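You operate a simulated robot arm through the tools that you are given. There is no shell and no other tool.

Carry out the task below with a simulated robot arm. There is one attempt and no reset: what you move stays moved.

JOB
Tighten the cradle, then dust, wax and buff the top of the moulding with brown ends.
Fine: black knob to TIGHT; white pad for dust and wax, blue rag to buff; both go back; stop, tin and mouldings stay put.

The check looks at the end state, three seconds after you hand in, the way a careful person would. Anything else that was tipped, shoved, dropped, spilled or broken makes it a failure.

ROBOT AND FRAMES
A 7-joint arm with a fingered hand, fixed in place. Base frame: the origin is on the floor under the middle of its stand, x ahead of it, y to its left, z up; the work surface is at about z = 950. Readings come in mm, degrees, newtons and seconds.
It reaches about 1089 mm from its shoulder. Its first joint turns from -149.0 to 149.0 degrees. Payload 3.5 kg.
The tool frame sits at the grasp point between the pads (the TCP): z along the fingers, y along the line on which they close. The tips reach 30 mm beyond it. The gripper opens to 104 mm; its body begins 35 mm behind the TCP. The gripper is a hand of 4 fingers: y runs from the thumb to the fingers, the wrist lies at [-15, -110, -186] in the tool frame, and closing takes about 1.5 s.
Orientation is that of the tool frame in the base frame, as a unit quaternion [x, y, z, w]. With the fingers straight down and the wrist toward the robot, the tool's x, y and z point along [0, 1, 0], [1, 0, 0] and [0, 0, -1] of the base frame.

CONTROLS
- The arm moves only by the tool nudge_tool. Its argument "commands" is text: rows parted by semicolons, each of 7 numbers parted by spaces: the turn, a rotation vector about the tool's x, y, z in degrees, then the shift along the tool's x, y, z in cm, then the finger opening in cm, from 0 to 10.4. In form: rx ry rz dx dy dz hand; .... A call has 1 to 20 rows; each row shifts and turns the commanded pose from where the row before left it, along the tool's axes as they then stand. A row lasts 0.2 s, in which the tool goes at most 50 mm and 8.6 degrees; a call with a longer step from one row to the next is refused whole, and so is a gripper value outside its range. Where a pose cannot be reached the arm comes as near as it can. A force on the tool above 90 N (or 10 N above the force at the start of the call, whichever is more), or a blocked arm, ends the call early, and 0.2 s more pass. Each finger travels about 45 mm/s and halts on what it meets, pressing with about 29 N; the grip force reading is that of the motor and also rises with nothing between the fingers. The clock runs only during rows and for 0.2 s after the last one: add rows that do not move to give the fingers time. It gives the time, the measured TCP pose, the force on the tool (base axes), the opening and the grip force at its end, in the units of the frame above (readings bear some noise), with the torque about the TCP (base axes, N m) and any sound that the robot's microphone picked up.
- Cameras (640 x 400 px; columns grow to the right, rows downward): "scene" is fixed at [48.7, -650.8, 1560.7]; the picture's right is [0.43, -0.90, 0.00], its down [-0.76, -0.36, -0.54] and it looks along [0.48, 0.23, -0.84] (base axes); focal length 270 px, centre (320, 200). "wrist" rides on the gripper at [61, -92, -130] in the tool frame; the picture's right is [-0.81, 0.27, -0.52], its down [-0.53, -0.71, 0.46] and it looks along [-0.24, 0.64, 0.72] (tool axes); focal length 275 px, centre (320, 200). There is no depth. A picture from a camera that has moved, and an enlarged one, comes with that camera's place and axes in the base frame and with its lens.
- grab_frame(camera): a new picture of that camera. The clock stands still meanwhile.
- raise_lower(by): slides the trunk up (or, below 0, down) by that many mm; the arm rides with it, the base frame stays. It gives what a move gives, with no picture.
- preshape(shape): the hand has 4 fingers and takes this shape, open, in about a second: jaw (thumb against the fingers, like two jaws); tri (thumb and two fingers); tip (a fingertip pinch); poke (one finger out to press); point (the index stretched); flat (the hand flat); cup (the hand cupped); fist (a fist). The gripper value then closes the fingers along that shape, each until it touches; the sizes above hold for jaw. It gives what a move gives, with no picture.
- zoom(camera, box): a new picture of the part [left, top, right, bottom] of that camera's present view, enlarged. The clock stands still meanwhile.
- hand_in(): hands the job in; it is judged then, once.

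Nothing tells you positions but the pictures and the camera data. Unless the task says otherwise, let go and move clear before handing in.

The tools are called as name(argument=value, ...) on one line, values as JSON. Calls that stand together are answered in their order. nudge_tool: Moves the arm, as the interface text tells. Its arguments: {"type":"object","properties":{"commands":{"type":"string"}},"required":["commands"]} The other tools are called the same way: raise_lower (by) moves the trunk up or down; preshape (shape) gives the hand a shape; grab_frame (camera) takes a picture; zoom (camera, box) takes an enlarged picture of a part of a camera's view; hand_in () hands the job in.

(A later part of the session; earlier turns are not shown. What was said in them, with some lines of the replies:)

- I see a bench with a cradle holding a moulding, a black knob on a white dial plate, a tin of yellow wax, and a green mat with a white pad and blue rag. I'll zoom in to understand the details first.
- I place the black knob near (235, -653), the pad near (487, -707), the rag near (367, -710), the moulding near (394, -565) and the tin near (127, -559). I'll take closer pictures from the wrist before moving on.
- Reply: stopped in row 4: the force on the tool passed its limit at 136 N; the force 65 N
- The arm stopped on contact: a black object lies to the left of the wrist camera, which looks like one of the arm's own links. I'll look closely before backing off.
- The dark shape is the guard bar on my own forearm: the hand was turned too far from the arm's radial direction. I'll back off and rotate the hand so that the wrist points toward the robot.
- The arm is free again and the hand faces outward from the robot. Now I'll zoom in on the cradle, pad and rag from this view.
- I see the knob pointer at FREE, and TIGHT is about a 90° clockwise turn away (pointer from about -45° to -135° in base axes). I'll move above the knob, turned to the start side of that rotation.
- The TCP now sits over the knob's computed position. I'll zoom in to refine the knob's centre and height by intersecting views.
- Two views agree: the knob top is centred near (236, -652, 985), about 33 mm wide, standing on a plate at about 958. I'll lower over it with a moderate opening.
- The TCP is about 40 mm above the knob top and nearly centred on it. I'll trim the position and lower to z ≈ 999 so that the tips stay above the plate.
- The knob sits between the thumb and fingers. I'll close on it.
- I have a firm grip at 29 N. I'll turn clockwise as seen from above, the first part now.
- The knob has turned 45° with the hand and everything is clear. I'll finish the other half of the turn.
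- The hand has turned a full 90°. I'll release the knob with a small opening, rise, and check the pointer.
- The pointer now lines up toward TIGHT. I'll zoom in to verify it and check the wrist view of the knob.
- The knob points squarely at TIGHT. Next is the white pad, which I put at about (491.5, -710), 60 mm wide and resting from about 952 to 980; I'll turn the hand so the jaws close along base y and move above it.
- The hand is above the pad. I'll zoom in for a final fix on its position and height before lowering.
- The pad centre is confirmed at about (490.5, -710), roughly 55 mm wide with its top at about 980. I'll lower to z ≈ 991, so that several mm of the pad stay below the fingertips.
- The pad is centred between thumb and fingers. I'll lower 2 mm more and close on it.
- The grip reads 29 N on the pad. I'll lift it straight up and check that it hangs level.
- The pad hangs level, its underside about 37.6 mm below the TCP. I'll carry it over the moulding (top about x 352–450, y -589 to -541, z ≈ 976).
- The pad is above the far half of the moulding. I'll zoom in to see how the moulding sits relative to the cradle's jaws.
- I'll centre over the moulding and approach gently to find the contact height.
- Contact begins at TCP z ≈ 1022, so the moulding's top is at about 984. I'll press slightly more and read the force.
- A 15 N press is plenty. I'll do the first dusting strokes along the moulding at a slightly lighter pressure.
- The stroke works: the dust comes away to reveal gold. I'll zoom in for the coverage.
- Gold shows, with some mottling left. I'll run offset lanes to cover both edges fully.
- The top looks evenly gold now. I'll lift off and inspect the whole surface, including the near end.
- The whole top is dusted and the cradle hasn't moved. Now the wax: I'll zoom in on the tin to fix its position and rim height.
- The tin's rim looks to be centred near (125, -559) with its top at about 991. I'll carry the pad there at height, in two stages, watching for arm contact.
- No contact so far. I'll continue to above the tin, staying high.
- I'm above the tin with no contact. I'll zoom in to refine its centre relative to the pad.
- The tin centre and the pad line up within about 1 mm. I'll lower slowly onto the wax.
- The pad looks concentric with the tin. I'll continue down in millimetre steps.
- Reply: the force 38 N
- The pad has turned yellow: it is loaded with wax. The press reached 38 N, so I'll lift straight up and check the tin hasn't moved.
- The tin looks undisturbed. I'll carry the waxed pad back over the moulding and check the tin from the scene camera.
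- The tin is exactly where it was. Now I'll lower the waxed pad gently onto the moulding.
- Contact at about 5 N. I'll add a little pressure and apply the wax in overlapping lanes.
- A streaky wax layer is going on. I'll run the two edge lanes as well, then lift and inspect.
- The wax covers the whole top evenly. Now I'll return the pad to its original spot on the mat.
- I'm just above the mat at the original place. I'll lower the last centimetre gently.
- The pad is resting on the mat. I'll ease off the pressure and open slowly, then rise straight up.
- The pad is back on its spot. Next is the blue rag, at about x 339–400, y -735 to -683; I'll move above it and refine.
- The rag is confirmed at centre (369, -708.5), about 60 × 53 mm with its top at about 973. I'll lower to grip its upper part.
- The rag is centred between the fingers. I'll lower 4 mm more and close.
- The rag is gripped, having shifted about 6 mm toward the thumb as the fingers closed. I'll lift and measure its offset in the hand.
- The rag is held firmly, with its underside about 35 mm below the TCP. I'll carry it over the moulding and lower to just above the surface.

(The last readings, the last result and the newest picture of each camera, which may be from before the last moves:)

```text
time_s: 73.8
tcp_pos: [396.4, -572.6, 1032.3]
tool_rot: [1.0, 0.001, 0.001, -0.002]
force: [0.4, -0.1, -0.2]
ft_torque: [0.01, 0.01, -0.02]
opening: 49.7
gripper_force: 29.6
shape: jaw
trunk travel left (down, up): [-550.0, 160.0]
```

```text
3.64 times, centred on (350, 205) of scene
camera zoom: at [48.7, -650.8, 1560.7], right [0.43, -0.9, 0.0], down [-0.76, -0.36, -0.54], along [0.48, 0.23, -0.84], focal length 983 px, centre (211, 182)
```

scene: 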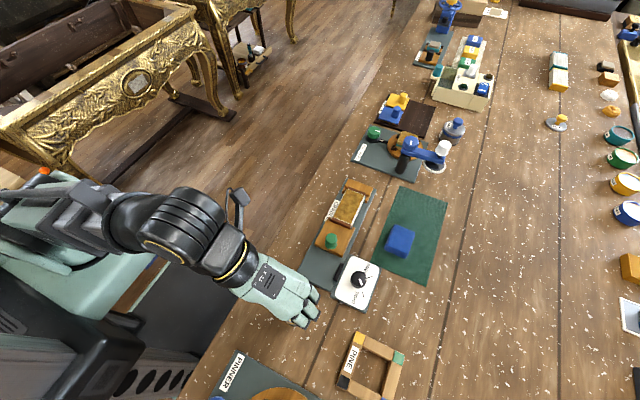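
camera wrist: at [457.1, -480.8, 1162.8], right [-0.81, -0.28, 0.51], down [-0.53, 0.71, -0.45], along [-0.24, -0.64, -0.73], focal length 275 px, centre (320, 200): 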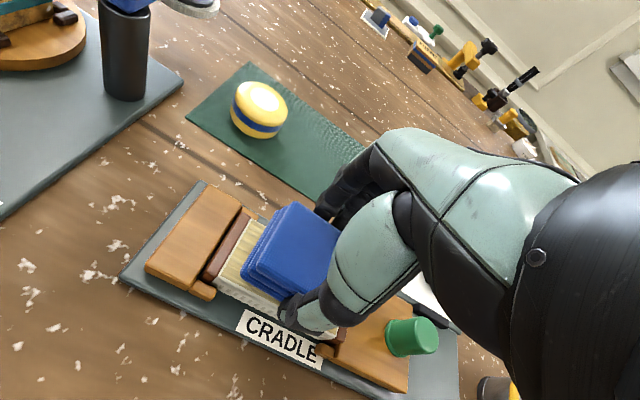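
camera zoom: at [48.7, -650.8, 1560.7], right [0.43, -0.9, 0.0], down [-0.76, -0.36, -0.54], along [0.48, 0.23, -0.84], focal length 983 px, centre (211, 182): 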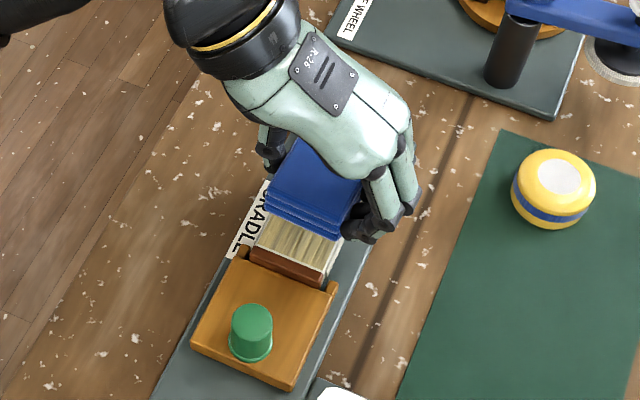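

The rag lines up with the moulding's width. I'll lower gently to contact.

nudge_tool(commands="0 0 0 0 0 0.5 3.8; 0 0 0 0 0 0.4 3.8; 0 0 0 0 0 0.2 3.8; 0 0 0 0 0 0.1 3.8; 0 0 0 0 0 0 3.8")

```text
time_s: 75.0
tcp_pos: [397.8, -570.9, 1021.0]
tool_rot: [1.0, 0.0, 0.002, -0.002]
force: [-0.9, -0.5, -0.5]
ft_torque: [0.02, 0.01, 0.0]
opening: 50.0
gripper_force: 28.5
shape: jaw
trunk travel left (down, up): [-550.0, 160.0]
```

nudge_tool(commands="0 0 0 0 0.05 0.1 3.8; 0 0 0 0 0 0.1 3.8; 0 0 0 0 0 0 3.8")

```text
time_s: 75.8
tcp_pos: [399.4, -573.8, 1019.3]
tool_rot: [1.0, 0.001, 0.001, -0.001]
force: [-0.6, 0.7, -0.5]
ft_torque: [-0.03, 0.0, 0.02]
opening: 49.8
gripper_force: 28.6
shape: jaw
trunk travel left (down, up): [-550.0, 160.0]
```

nudge_tool(commands="0 0 0 0 -0.1 0.1 3.8; 0 0 0 0 0 0.1 3.8; 0 0 0 0 0 0 3.8")

```text
time_s: 76.6
tcp_pos: [397.5, -571.4, 1016.9]
tool_rot: [1.0, 0.001, 0.002, -0.001]
force: [-0.4, -1.5, 11.5]
ft_torque: [0.18, 0.0, -0.02]
opening: 49.7
gripper_force: 28.9
shape: jaw
trunk travel left (down, up): [-550.0, 160.0]
```

Contact at about 11 N. I'll begin buffing along the length.

nudge_tool(commands="0 0 0 0.9 0 0 3.8; 0 0 0 0.9 0 0 3.8; 0 0 0 0.9 0 0 3.8; 0 0 0 0.9 0 0 3.8; 0 0 0 -0.9 0 0 3.8; 0 0 0 -0.9 0 0 3.8; 0 0 0 -0.9 0 0 3.8; 0 0 0 -0.9 0 0 3.8; 0 0 0 -0.9 0 0 3.8; 0 0 0 -0.9 0 0 3.8; 0 0 0 -0.9 0 0 3.8; 0 0 0 -0.9 0 0 3.8; 0 0 0 0 0 0 3.8")

zoom(camera="wrist", box=[130, 140, 360, 350])

```text
time_s: 79.4
tcp_pos: [361.5, -571.2, 1017.7]
tool_rot: [1.0, 0.001, 0.002, -0.002]
force: [2.9, 0.4, 10.1]
ft_torque: [0.18, -0.15, -0.07]
opening: 48.7
gripper_force: 29.1
shape: jaw
trunk travel left (down, up): [-550.0, 160.0]
```

```text
1.90 times, centred on (245, 245) of wrist
camera zoom: at [421.9, -479.5, 1147.2], right [-0.81, -0.28, 0.51], down [-0.53, 0.71, -0.45], along [-0.24, -0.64, -0.73], focal length 524 px, centre (463, 114)
```

zoom: 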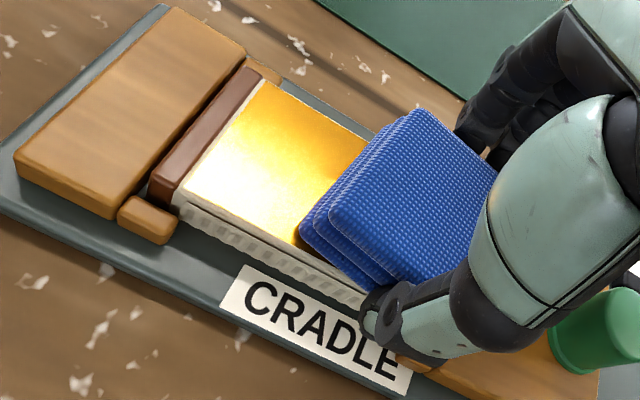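

The surface shines where the rag passed. I'll do slightly offset passes so the edges and both ends are fully buffed.

nudge_tool(commands="0 0 0 0 -0.4 0 3.8; 0 0 0 0.95 0 0 3.8; 0 0 0 0.95 0 0 3.8; 0 0 0 0.95 0 0 3.8; 0 0 0 0.95 0 0 3.8; 0 0 0 0.95 0 0 3.8; 0 0 0 0.95 0 0 3.8; 0 0 0 0.95 0 0 3.8; 0 0 0 0.95 0 0 3.8; 0 0 0 0 0.8 0 3.8; 0 0 0 -0.95 0 0 3.8; 0 0 0 -0.95 0 0 3.8; 0 0 0 -0.95 0 0 3.8; 0 0 0 -0.95 0 0 3.8; 0 0 0 -0.95 0 0 3.8; 0 0 0 -0.95 0 0 3.8; 0 0 0 -0.95 0 0 3.8; 0 0 0 -0.95 0 0 3.8; 0 0 0 0 -0.4 0 3.8")

nudge_tool(commands="0 0 0 0 0 -1 3.8; 0 0 0 0 0 -2 3.8; 0 0 0 0 0 -3 3.8; 0 0 0 0 -4 -3 3.8; 0 0 0 0 -4 0 3.8; 0 0 0 0 0 0 3.8")

zoom(camera="scene", box=[290, 160, 400, 260])

zoom(camera="wrist", box=[140, 130, 340, 330])

```text
time_s: 83.4
tcp_pos: [360.1, -571.9, 1015.7]
tool_rot: [1.0, 0.002, 0.002, -0.001]
force: [0.4, -3.5, 8.7]
ft_torque: [0.04, -0.04, -0.03]
opening: 49.2
gripper_force: 28.6
shape: jaw
trunk travel left (down, up): [-550.0, 160.0]
```

```text
time_s: 84.8
tcp_pos: [362.1, -492.4, 1105.8]
tool_rot: [1.0, 0.001, 0.002, -0.002]
force: [0.9, 0.4, -1.0]
ft_torque: [0.03, 0.02, 0.0]
opening: 49.1
gripper_force: 28.9
shape: jaw
trunk travel left (down, up): [-550.0, 160.0]
```

```text
4.00 times, centred on (345, 210) of scene
camera zoom: at [48.7, -650.8, 1560.7], right [0.43, -0.9, 0.0], down [-0.76, -0.36, -0.54], along [0.48, 0.23, -0.84], focal length 1081 px, centre (220, 160)
```

zoom: 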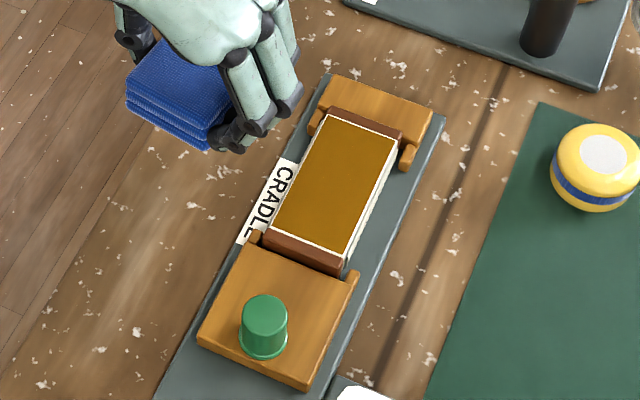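

```text
2.00 times, centred on (240, 230) of wrist
camera zoom: at [422.1, -401.1, 1236.4], right [-0.81, -0.28, 0.51], down [-0.53, 0.71, -0.45], along [-0.24, -0.64, -0.73], focal length 551 px, centre (480, 140)
```

zoom: 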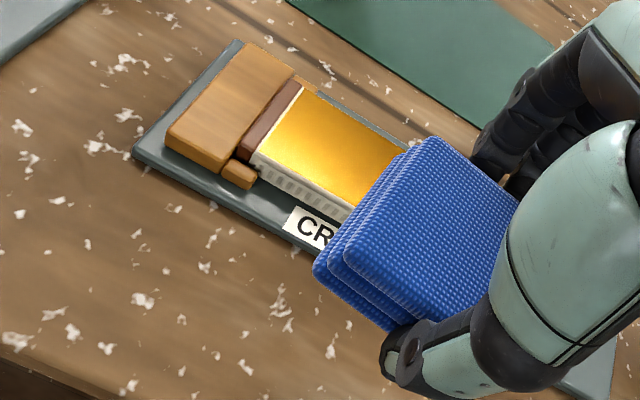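

The whole top is dusted, waxed and buffed, and the cradle is undisturbed. Now I'll return the rag to its original place on the mat, allowing for the 6 mm grip offset.

nudge_tool(commands="0 0 0 0.13 3.7 0.4 3.8; 0 0 0 0.13 3.7 0.4 3.8; 0 0 0 0.13 3.7 0.4 3.8; 0 0 0 0.13 3.7 0.4 3.8; 0 0 0 0.13 3.7 0.4 3.8; 0 0 0 0.13 3.7 0.4 3.8; 0 0 0 0 0 3 3.8; 0 0 0 0 0 3 3.8; 0 0 0 0 0 2 3.8; 0 0 0 0 0 0 3.8; 0 0 0 0 0 0 3.8")

zoom(camera="wrist", box=[210, 150, 410, 370])

zoom(camera="scene", box=[350, 190, 450, 290])

```text
time_s: 87.2
tcp_pos: [371.4, -711.8, 1001.5]
tool_rot: [1.0, 0.0, 0.002, -0.002]
force: [0.0, -0.1, -0.3]
ft_torque: [-0.03, 0.01, 0.01]
opening: 48.8
gripper_force: 29.4
shape: jaw
trunk travel left (down, up): [-550.0, 160.0]
```

```text
1.82 times, centred on (310, 260) of wrist
camera zoom: at [431.2, -620.1, 1132.1], right [-0.81, -0.28, 0.51], down [-0.53, 0.71, -0.45], along [-0.24, -0.64, -0.73], focal length 500 px, centre (338, 91)
```

zoom: 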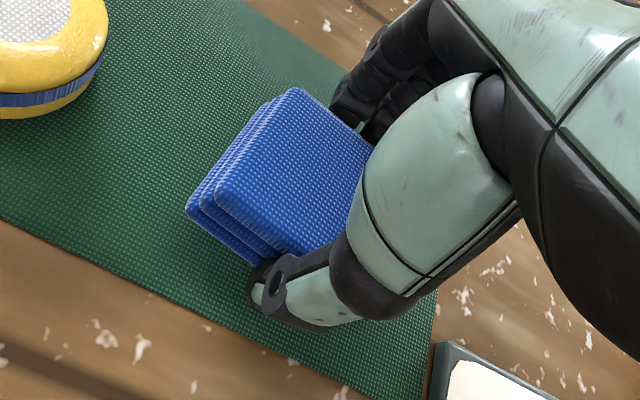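

```text
4.00 times, centred on (400, 240) of scene
camera zoom: at [48.7, -650.8, 1560.7], right [0.43, -0.9, 0.0], down [-0.76, -0.36, -0.54], along [0.48, 0.23, -0.84], focal length 1081 px, centre (0, 40)
```

zoom: 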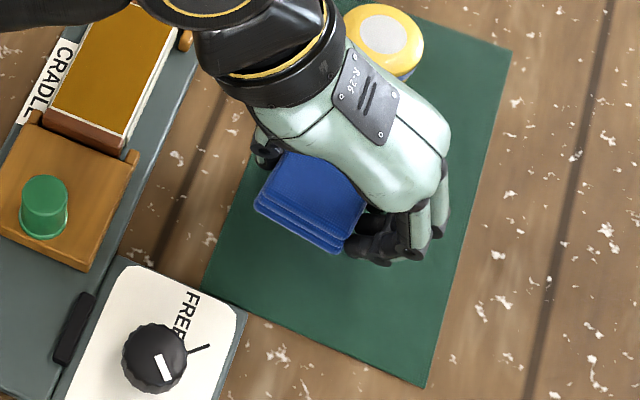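

The rag appears slightly twisted in the grip after rubbing. I'll zoom in closely to measure the twist before setting it down.

zoom(camera="scene", box=[378, 210, 428, 260])

zoom(camera="wrist", box=[250, 180, 350, 300])

```text
8.00 times, centred on (403, 235) of scene
camera zoom: at [48.7, -650.8, 1560.7], right [0.43, -0.9, 0.0], down [-0.76, -0.36, -0.54], along [0.48, 0.23, -0.84], focal length 2162 px, centre (-344, -80)
```

zoom: 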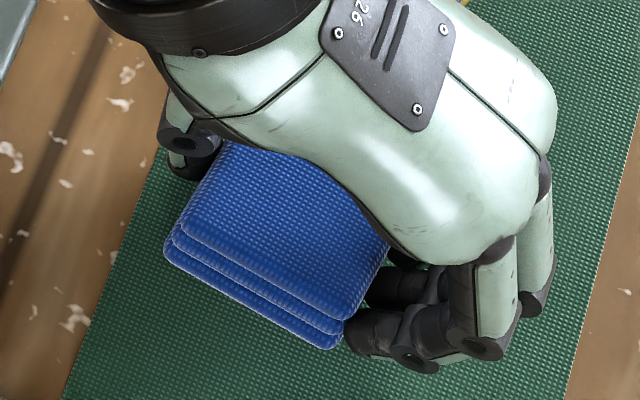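

```text
3.33 times, centred on (300, 240) of wrist
camera zoom: at [431.2, -620.1, 1132.1], right [-0.81, -0.28, 0.51], down [-0.53, 0.71, -0.45], along [-0.24, -0.64, -0.73], focal length 918 px, centre (387, 67)
```

zoom: 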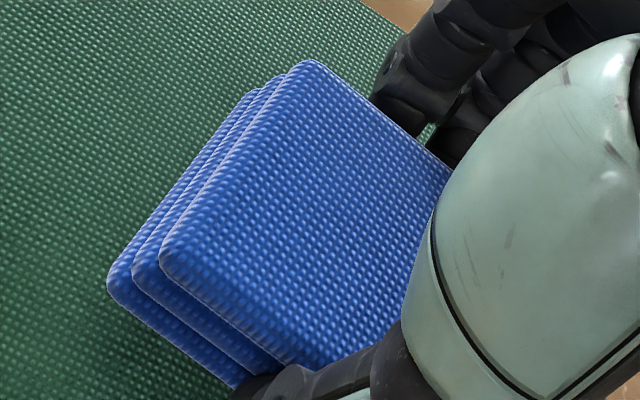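

The rag has yawed about 8° clockwise in the grip. I'll counter-rotate the hand by 8° and shift so that it lands square on its original spot.

nudge_tool(commands="0 0 0 -0.34 0.4 0 3.8; 0 0 -4 0 0 0 3.8; 0 0 -4 0 0 0 3.8; 0 0 0 0 0 0 3.8; 0 0 0 0 0 0 3.8")

zoom(camera="scene", box=[378, 210, 428, 260])

zoom(camera="wrist", box=[250, 180, 350, 300])

```text
time_s: 88.4
tcp_pos: [367.2, -716.1, 1001.9]
tool_rot: [0.997, 0.071, 0.002, -0.002]
force: [-0.3, -0.4, 0.0]
ft_torque: [0.0, 0.0, 0.03]
opening: 49.2
gripper_force: 29.0
shape: jaw
trunk travel left (down, up): [-550.0, 160.0]
```

```text
8.00 times, centred on (403, 235) of scene
camera zoom: at [48.7, -650.8, 1560.7], right [0.43, -0.9, 0.0], down [-0.76, -0.36, -0.54], along [0.48, 0.23, -0.84], focal length 2162 px, centre (-344, -80)
```

zoom: 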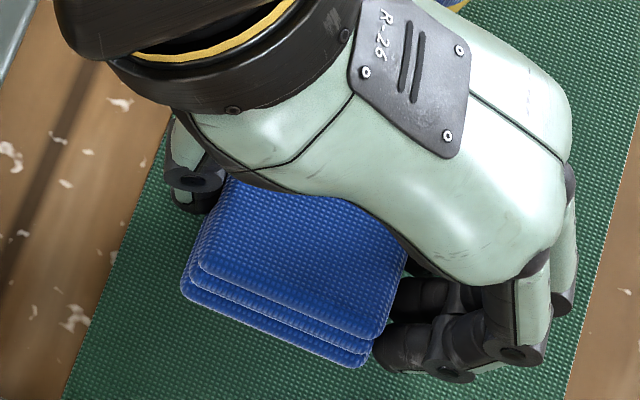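

```text
3.33 times, centred on (300, 240) of wrist
camera zoom: at [413.6, -617.4, 1132.1], right [-0.77, -0.39, 0.51], down [-0.63, 0.63, -0.46], along [-0.15, -0.67, -0.73], focal length 918 px, centre (387, 67)
```

zoom: 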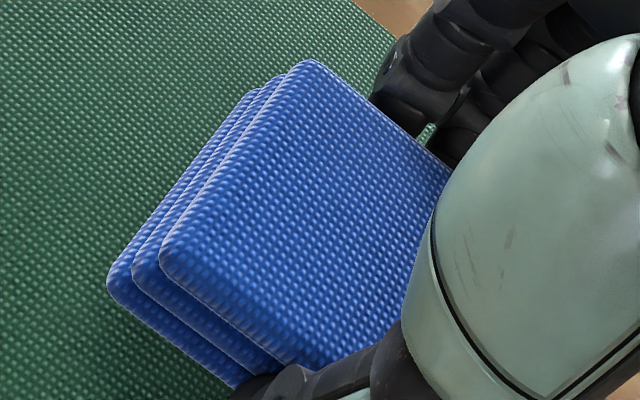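

The rag is now square and directly above its original spot. I'll lower it straight down.

nudge_tool(commands="0 0 0 -0.05 0 0.5 3.8; 0 0 0 0 0 0.4 3.8; 0 0 0 0 0 0.3 3.8; 0 0 0 0 0 0.1 3.8; 0 0 0 0 0 0 3.8")

```text
time_s: 89.6
tcp_pos: [367.0, -714.8, 989.5]
tool_rot: [0.998, 0.07, 0.002, -0.002]
force: [-0.4, 0.0, -0.4]
ft_torque: [-0.01, -0.01, 0.01]
opening: 49.3
gripper_force: 28.8
shape: jaw
trunk travel left (down, up): [-550.0, 160.0]
```

nudge_tool(commands="0 0 0 0 0 0.15 3.8; 0 0 0 0 0 0.15 3.8; 0 0 0 0 0 0 3.8")

```text
time_s: 90.4
tcp_pos: [366.6, -716.3, 986.0]
tool_rot: [0.997, 0.071, 0.002, -0.002]
force: [0.4, -0.6, -0.3]
ft_torque: [0.01, 0.01, -0.01]
opening: 49.2
gripper_force: 29.1
shape: jaw
trunk travel left (down, up): [-550.0, 160.0]
```

nudge_tool(commands="0 0 0 0.05 0 0.1 3.8; 0 0 0 0 0 0.1 3.8; 0 0 0 0 0 0 3.8")

```text
time_s: 91.2
tcp_pos: [366.8, -716.3, 984.1]
tool_rot: [0.997, 0.071, 0.001, -0.001]
force: [1.6, -1.9, 9.8]
ft_torque: [0.09, 0.01, 0.01]
opening: 48.9
gripper_force: 29.2
shape: jaw
trunk travel left (down, up): [-550.0, 160.0]
```

The rag touches the mat. I'll ease off, open slowly and rise.

nudge_tool(commands="0 0 0 0 0 -0.1 3.8; 0 0 0 0 0 0 5; 0 0 0 0 0 0 6; 0 0 0 0 0 0 7; 0 0 0 0 0 0 8; 0 0 0 0 0 0 9; 0 0 0 0 0 0 9.5; 0 0 0 0 0 -1 9.5; 0 0 0 0 0 -2 9.5; 0 0 0 0 0 -3 9.5; 0 0 0 0 0 -4 9.5; 0 0 0 0 0 -4 9.5; 0 0 0 0 0 -4 9.5; 0 0 0 0 0 0 9.5")

zoom(camera="scene", box=[375, 180, 435, 260])

grab_frame(camera="wrist")

```text
time_s: 94.2
tcp_pos: [364.9, -717.6, 1165.6]
tool_rot: [0.998, 0.07, 0.001, -0.002]
force: [-0.3, 1.0, 0.0]
ft_torque: [-0.01, 0.0, -0.03]
opening: 94.7
gripper_force: 0.1
shape: jaw
trunk travel left (down, up): [-550.0, 160.0]
```

```text
5.00 times, centred on (405, 220) of scene
camera zoom: at [48.7, -650.8, 1560.7], right [0.43, -0.9, 0.0], down [-0.76, -0.36, -0.54], along [0.48, 0.23, -0.84], focal length 1351 px, centre (-105, 100)
```

zoom: 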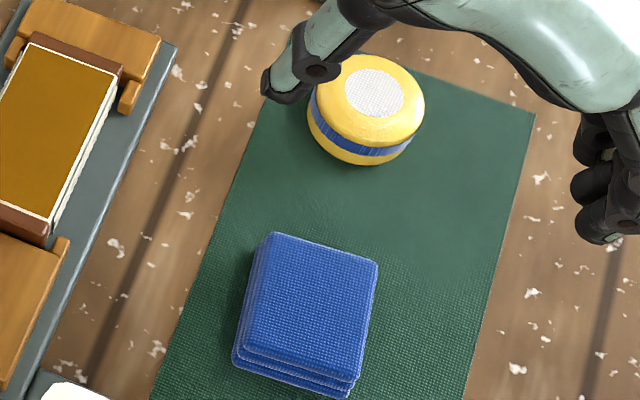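

```text
taken
camera wrist: at [412.6, -619.1, 1295.7], right [-0.77, -0.39, 0.51], down [-0.63, 0.63, -0.45], along [-0.15, -0.67, -0.73], focal length 275 px, centre (320, 200)
```

wrist: 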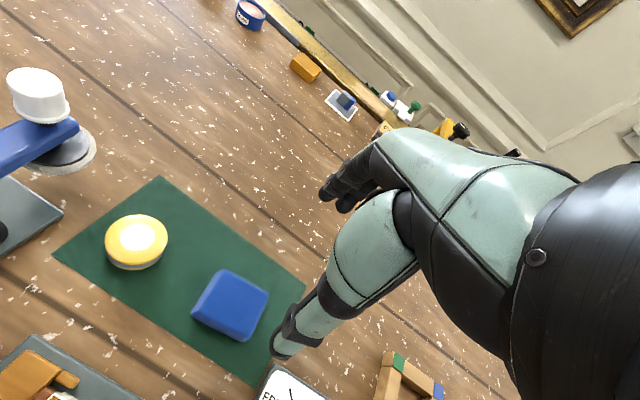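

The rag is back on the mat, but on release it turned about 8° and sat about 8 mm off. I'll square it up with a light, centred squeeze over its original position, without lifting.

nudge_tool(commands="0 0 4 0 0 0 9.8; 0 0 4 0 0 0 9.8; 0 0 0 0.36 -0.91 2 9.8; 0 0 0 0 0 3 9.8; 0 0 0 0 0 3 9.8; 0 0 0 0 0 3 9.8; 0 0 0 0 0 2 9.8; 0 0 0 0 0 2 9.8; 0 0 0 0 0 0 9.8; 0 0 0 0 0 0 9.8")

zoom(camera="wrist", box=[210, 150, 410, 370])

zoom(camera="scene", box=[350, 190, 450, 290])

```text
time_s: 96.4
tcp_pos: [371.3, -708.9, 1013.4]
tool_rot: [1.0, 0.001, 0.002, -0.001]
force: [-0.8, -0.6, 0.5]
ft_torque: [-0.01, -0.01, 0.0]
opening: 97.9
gripper_force: 0.0
shape: jaw
trunk travel left (down, up): [-550.0, 160.0]
```

```text
1.82 times, centred on (310, 260) of wrist
camera zoom: at [430.7, -616.7, 1144.1], right [-0.81, -0.28, 0.51], down [-0.53, 0.71, -0.45], along [-0.24, -0.64, -0.73], focal length 500 px, centre (338, 91)
```

zoom: 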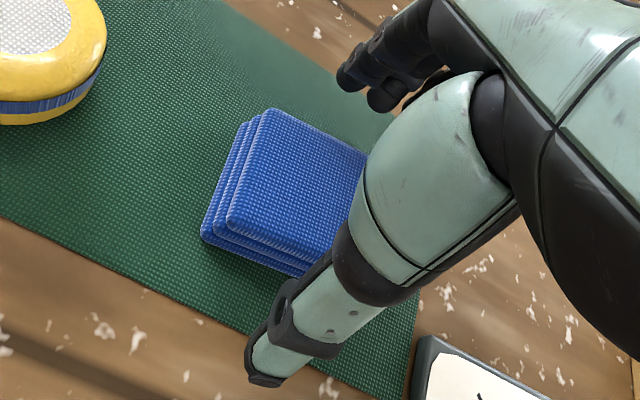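

```text
4.00 times, centred on (400, 240) of scene
camera zoom: at [48.7, -650.8, 1560.7], right [0.43, -0.9, 0.0], down [-0.76, -0.36, -0.54], along [0.48, 0.23, -0.84], focal length 1081 px, centre (0, 40)
```

zoom: 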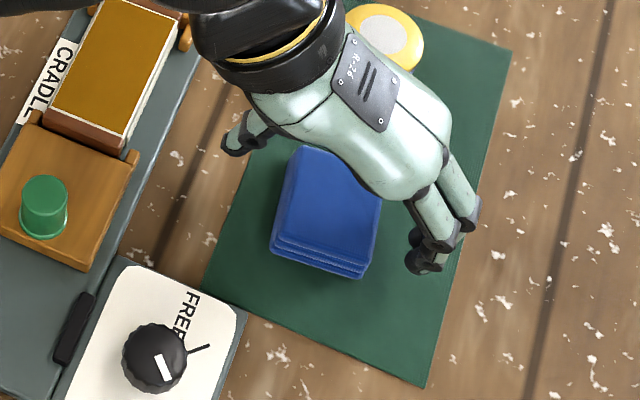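

The hand is centred on the target. I'll lower and close lightly to about the rag's own width.

nudge_tool(commands="0 0 0 -0.1 0 1.5 9.5; 0 0 0 0 0 1.1 9.5; 0 0 0 0 0 0 8.5; 0 0 0 0 0 0 7.5; 0 0 0 0 0 0 6.7; 0 0 0 0 0 0 6; 0 0 0 0 0 0 5.5; 0 0 0 0 0 0 5.2; 0 0 0 0 0 0 5.2; 0 0 0 0 0 0 5.2; 0 0 0 0 0 0 5.2")

zoom(camera="wrist", box=[210, 150, 410, 370])

zoom(camera="scene", box=[350, 190, 450, 290])

```text
time_s: 98.8
tcp_pos: [370.1, -708.6, 987.9]
tool_rot: [1.0, 0.001, 0.002, -0.002]
force: [0.9, 0.3, 0.7]
ft_torque: [0.0, 0.0, 0.02]
opening: 49.7
gripper_force: 28.8
shape: jaw
trunk travel left (down, up): [-550.0, 160.0]
```

```text
1.82 times, centred on (310, 260) of wrist
camera zoom: at [429.8, -616.9, 1118.9], right [-0.81, -0.28, 0.51], down [-0.53, 0.71, -0.45], along [-0.24, -0.64, -0.73], focal length 500 px, centre (338, 91)
```

zoom: 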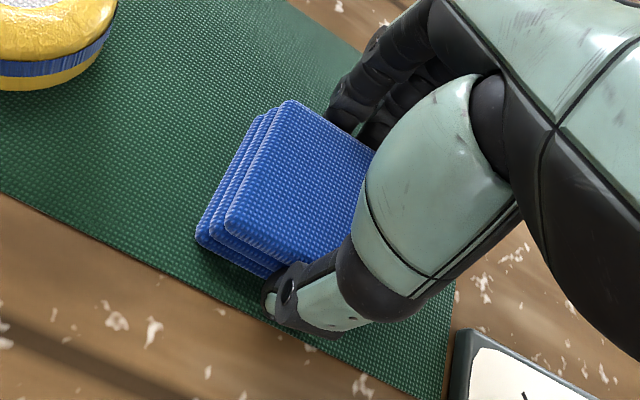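

```text
4.00 times, centred on (400, 240) of scene
camera zoom: at [48.7, -650.8, 1560.7], right [0.43, -0.9, 0.0], down [-0.76, -0.36, -0.54], along [0.48, 0.23, -0.84], focal length 1081 px, centre (0, 40)
```

zoom: 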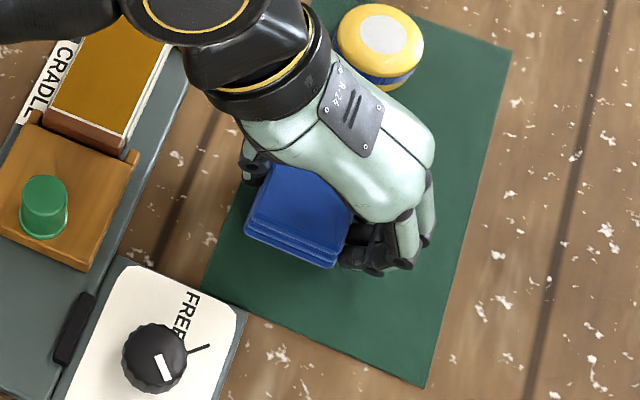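

The rag is square again. I'll open slowly and check where it settles.

nudge_tool(commands="0 0 0 0 0 0 5.4; 0 0 0 0 0 0 5.6; 0 0 0 0 0 0 5.8; 0 0 0 0 0 0 6; 0 0 0 0 0 0 6.5; 0 0 0 0 0 0 7.5; 0 0 0 0 0 0 8.5; 0 0 0 0 0 0 9.5; 0 0 0 0 0 0 9.5")

zoom(camera="wrist", box=[210, 150, 410, 370])

zoom(camera="scene", box=[350, 190, 450, 290])

```text
time_s: 100.8
tcp_pos: [370.2, -708.9, 988.1]
tool_rot: [1.0, 0.001, 0.002, -0.001]
force: [-0.3, 0.0, -0.6]
ft_torque: [0.01, 0.01, 0.01]
opening: 94.8
gripper_force: 0.1
shape: jaw
trunk travel left (down, up): [-550.0, 160.0]
```

```text
1.82 times, centred on (310, 260) of wrist
camera zoom: at [429.8, -616.9, 1118.9], right [-0.81, -0.28, 0.51], down [-0.53, 0.71, -0.45], along [-0.24, -0.64, -0.73], focal length 500 px, centre (338, 91)
```

zoom: 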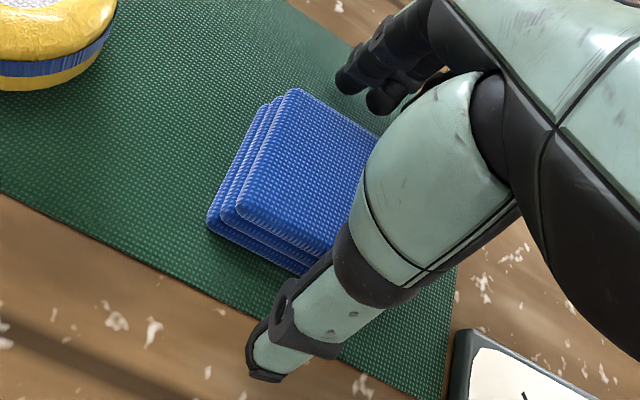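

```text
4.00 times, centred on (400, 240) of scene
camera zoom: at [48.7, -650.8, 1560.7], right [0.43, -0.9, 0.0], down [-0.76, -0.36, -0.54], along [0.48, 0.23, -0.84], focal length 1081 px, centre (0, 40)
```

zoom: 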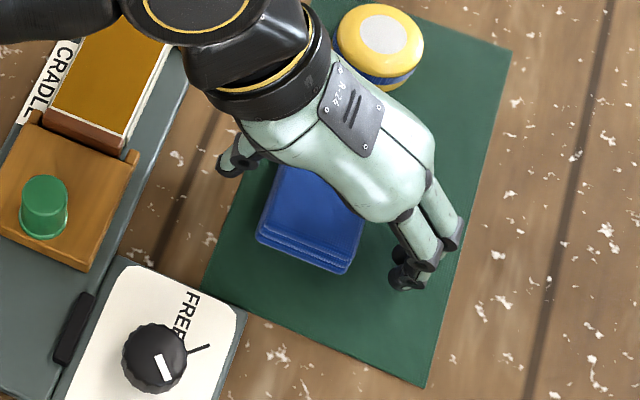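

The rag is now within about a millimetre of its original place and square. I'll rise, move clear, and do a final inspection.

nudge_tool(commands="0 0 0 0 0 -1 9.5; 0 0 0 0 0 -2 9.5; 0 0 0 0 0 -3 9.5; 0 0 0 0 0 -4 9.5; 0 0 0 0 0 -4 9.5; 0 0 0 0 0 -4 9.5; 0 0 0 0 0 -4 9.5; 0 0 0 0 -4 -1 9.5; 0 0 0 0 -4 0 9.5; 0 0 0 0 -4 0 9.5; 0 0 0 0 -4 0 9.5; 0 0 0 0 -4 0 9.5; 0 0 0 0 0 0 9.5")

grab_frame(camera="scene")

zoom(camera="scene", box=[270, 160, 470, 330])

zoom(camera="scene", box=[375, 180, 435, 260])

zoom(camera="scene", box=[320, 240, 400, 320])

zoom(camera="scene", box=[340, 0, 540, 180])

```text
time_s: 103.6
tcp_pos: [370.6, -510.3, 1217.5]
tool_rot: [1.0, 0.001, 0.002, -0.002]
force: [-0.3, -0.4, -0.2]
ft_torque: [0.0, 0.01, -0.05]
opening: 94.8
gripper_force: 0.0
shape: jaw
trunk travel left (down, up): [-550.0, 160.0]
```

```text
taken
```

scene: 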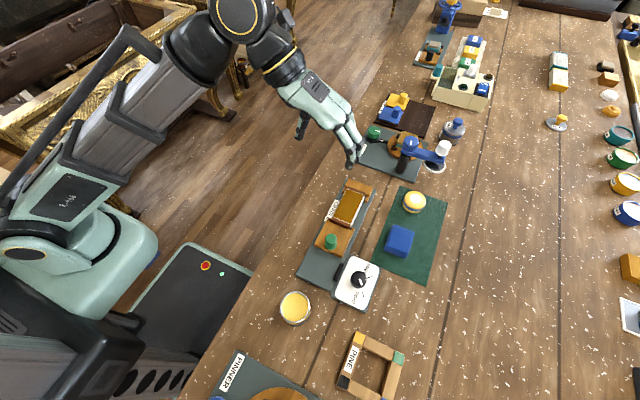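

```text
2.35 times, centred on (370, 245) of scene
camera zoom: at [48.7, -650.8, 1560.7], right [0.43, -0.9, 0.0], down [-0.76, -0.36, -0.54], along [0.48, 0.23, -0.84], focal length 636 px, centre (202, 94)
```

zoom: 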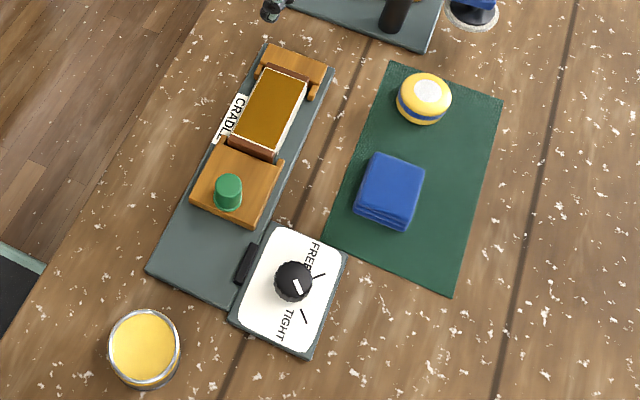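

```text
5.00 times, centred on (405, 220) of scene
camera zoom: at [48.7, -650.8, 1560.7], right [0.43, -0.9, 0.0], down [-0.76, -0.36, -0.54], along [0.48, 0.23, -0.84], focal length 1351 px, centre (-105, 100)
```

zoom: 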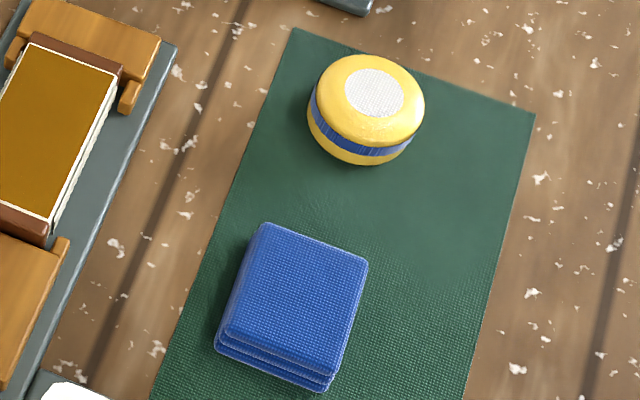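

```text
5.00 times, centred on (360, 280) of scene
camera zoom: at [48.7, -650.8, 1560.7], right [0.43, -0.9, 0.0], down [-0.76, -0.36, -0.54], along [0.48, 0.23, -0.84], focal length 1351 px, centre (120, -200)
```

zoom: 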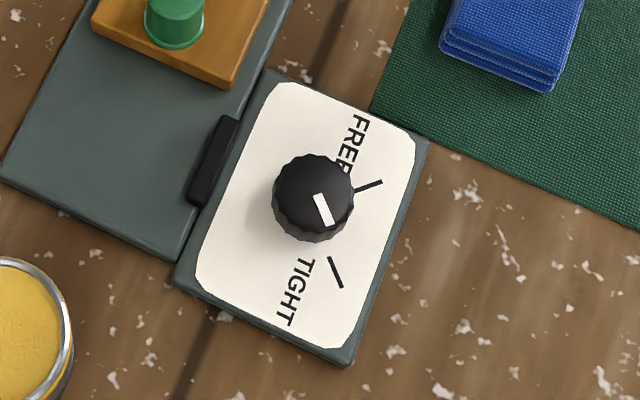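

```text
2.22 times, centred on (440, 90) of scene
camera zoom: at [48.7, -650.8, 1560.7], right [0.43, -0.9, 0.0], down [-0.76, -0.36, -0.54], along [0.48, 0.23, -0.84], focal length 601 px, centre (53, 444)
```

zoom: 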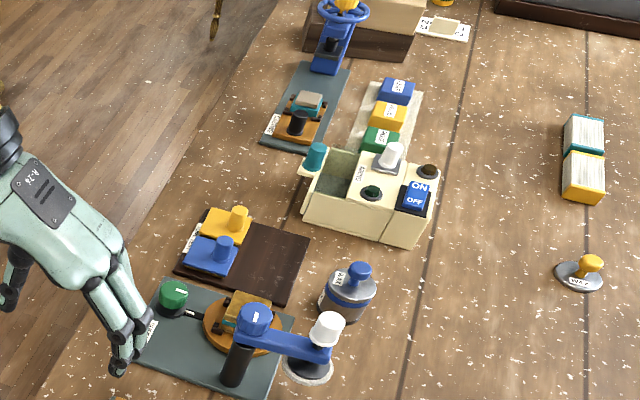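

Knob, pad, rag and tin look right. The stop block's edge looks very slightly different from the first picture, so I'll compare it using the same crop as at the start.

zoom(camera="scene", box=[290, 170, 390, 260])

grab_frame(camera="wrist")

```text
4.44 times, centred on (340, 215) of scene
camera zoom: at [48.7, -650.8, 1560.7], right [0.43, -0.9, 0.0], down [-0.76, -0.36, -0.54], along [0.48, 0.23, -0.84], focal length 1201 px, centre (231, 133)
```

zoom: 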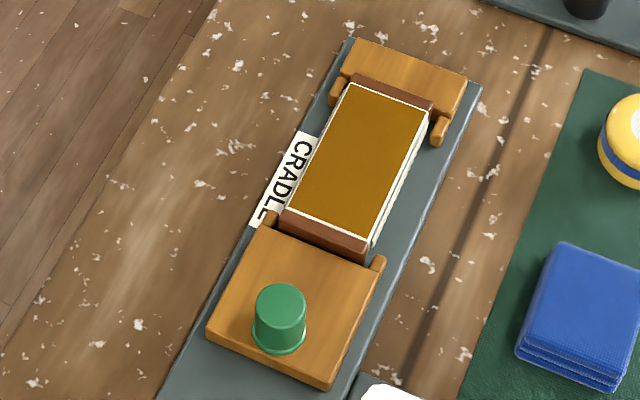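

```text
taken
camera wrist: at [429.7, -418.6, 1349.0], right [-0.81, -0.28, 0.51], down [-0.53, 0.71, -0.45], along [-0.24, -0.64, -0.73], focal length 275 px, centre (320, 200)
```

wrist: 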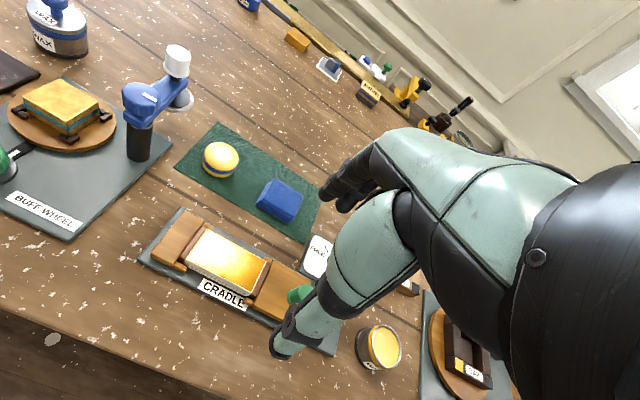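

The stop seems to have crept perhaps 2–3 mm. I'll zoom in tightly on both ends of the cradle to judge whether anything really shifted.

zoom(camera="wrist", box=[140, 200, 300, 320])

zoom(camera="scene", box=[325, 175, 375, 210])

zoom(camera="scene", box=[310, 205, 360, 260])

```text
3.33 times, centred on (220, 260) of wrist
camera zoom: at [429.7, -418.6, 1349.0], right [-0.81, -0.28, 0.51], down [-0.53, 0.71, -0.45], along [-0.24, -0.64, -0.73], focal length 918 px, centre (653, 0)
```

zoom: 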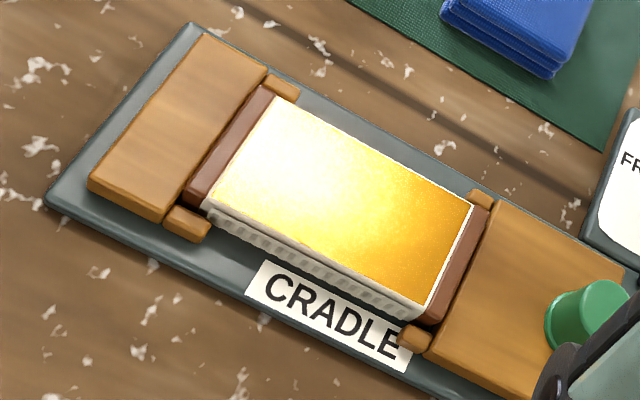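

```text
11.43 times, centred on (350, 192) of scene
camera zoom: at [48.7, -650.8, 1560.7], right [0.43, -0.9, 0.0], down [-0.76, -0.36, -0.54], along [0.48, 0.23, -0.84], focal length 3089 px, centre (-23, 286)
```

zoom: 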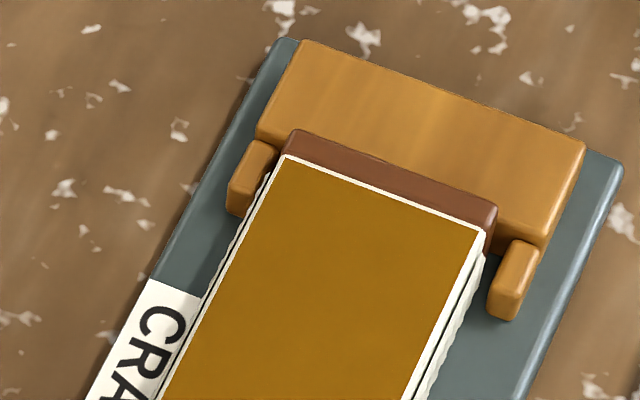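

```text
7.27 times, centred on (335, 232) of scene
camera zoom: at [48.7, -650.8, 1560.7], right [0.43, -0.9, 0.0], down [-0.76, -0.36, -0.54], along [0.48, 0.23, -0.84], focal length 1966 px, centre (211, -36)
```

zoom: 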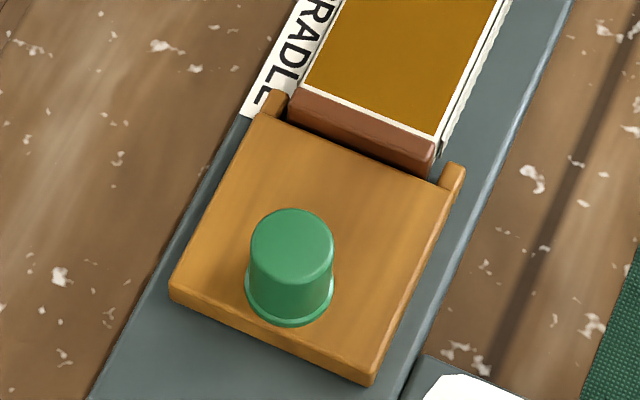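

The gold top is uniformly buffed, with the moulding seated between its jaws and the stop within about 2 mm of its start, close to what I can measure. Knob at TIGHT, pad and rag back on their spots, tin unmoved and the arm clear, so I'm handing in.

hand_in()

```text
The job is handed in.
```

The cradle is tight, and the top of the brown-ended moulding is dusted, waxed and buffed to an even gold. I've handed the job in, but no result came back.

- **Knob:** the pointer lines up with TIGHT after a 90° turn.
- **Pad and rag:** both are back on the mat, within a couple of millimetres of where they started. The pad is yellow with wax now. The rag shifted when I first let go, so I squared it up again without lifting it.
- **Tin and moulding:** neither shows any movement in the pictures. I pressed the pad into the wax with 38 N, harder than I meant to.
- **Stop:** it may have crept about 2–3 mm towards the robot, probably during the wiping. That is close to the limit of what I can measure, and I left it alone rather than push against the tightened cradle.
- **Early contact:** before any of the work, the hand bumped the arm's own forearm guard (136 N) and the move stopped. No object on the bench was touched.

The arm is up and clear of everything.
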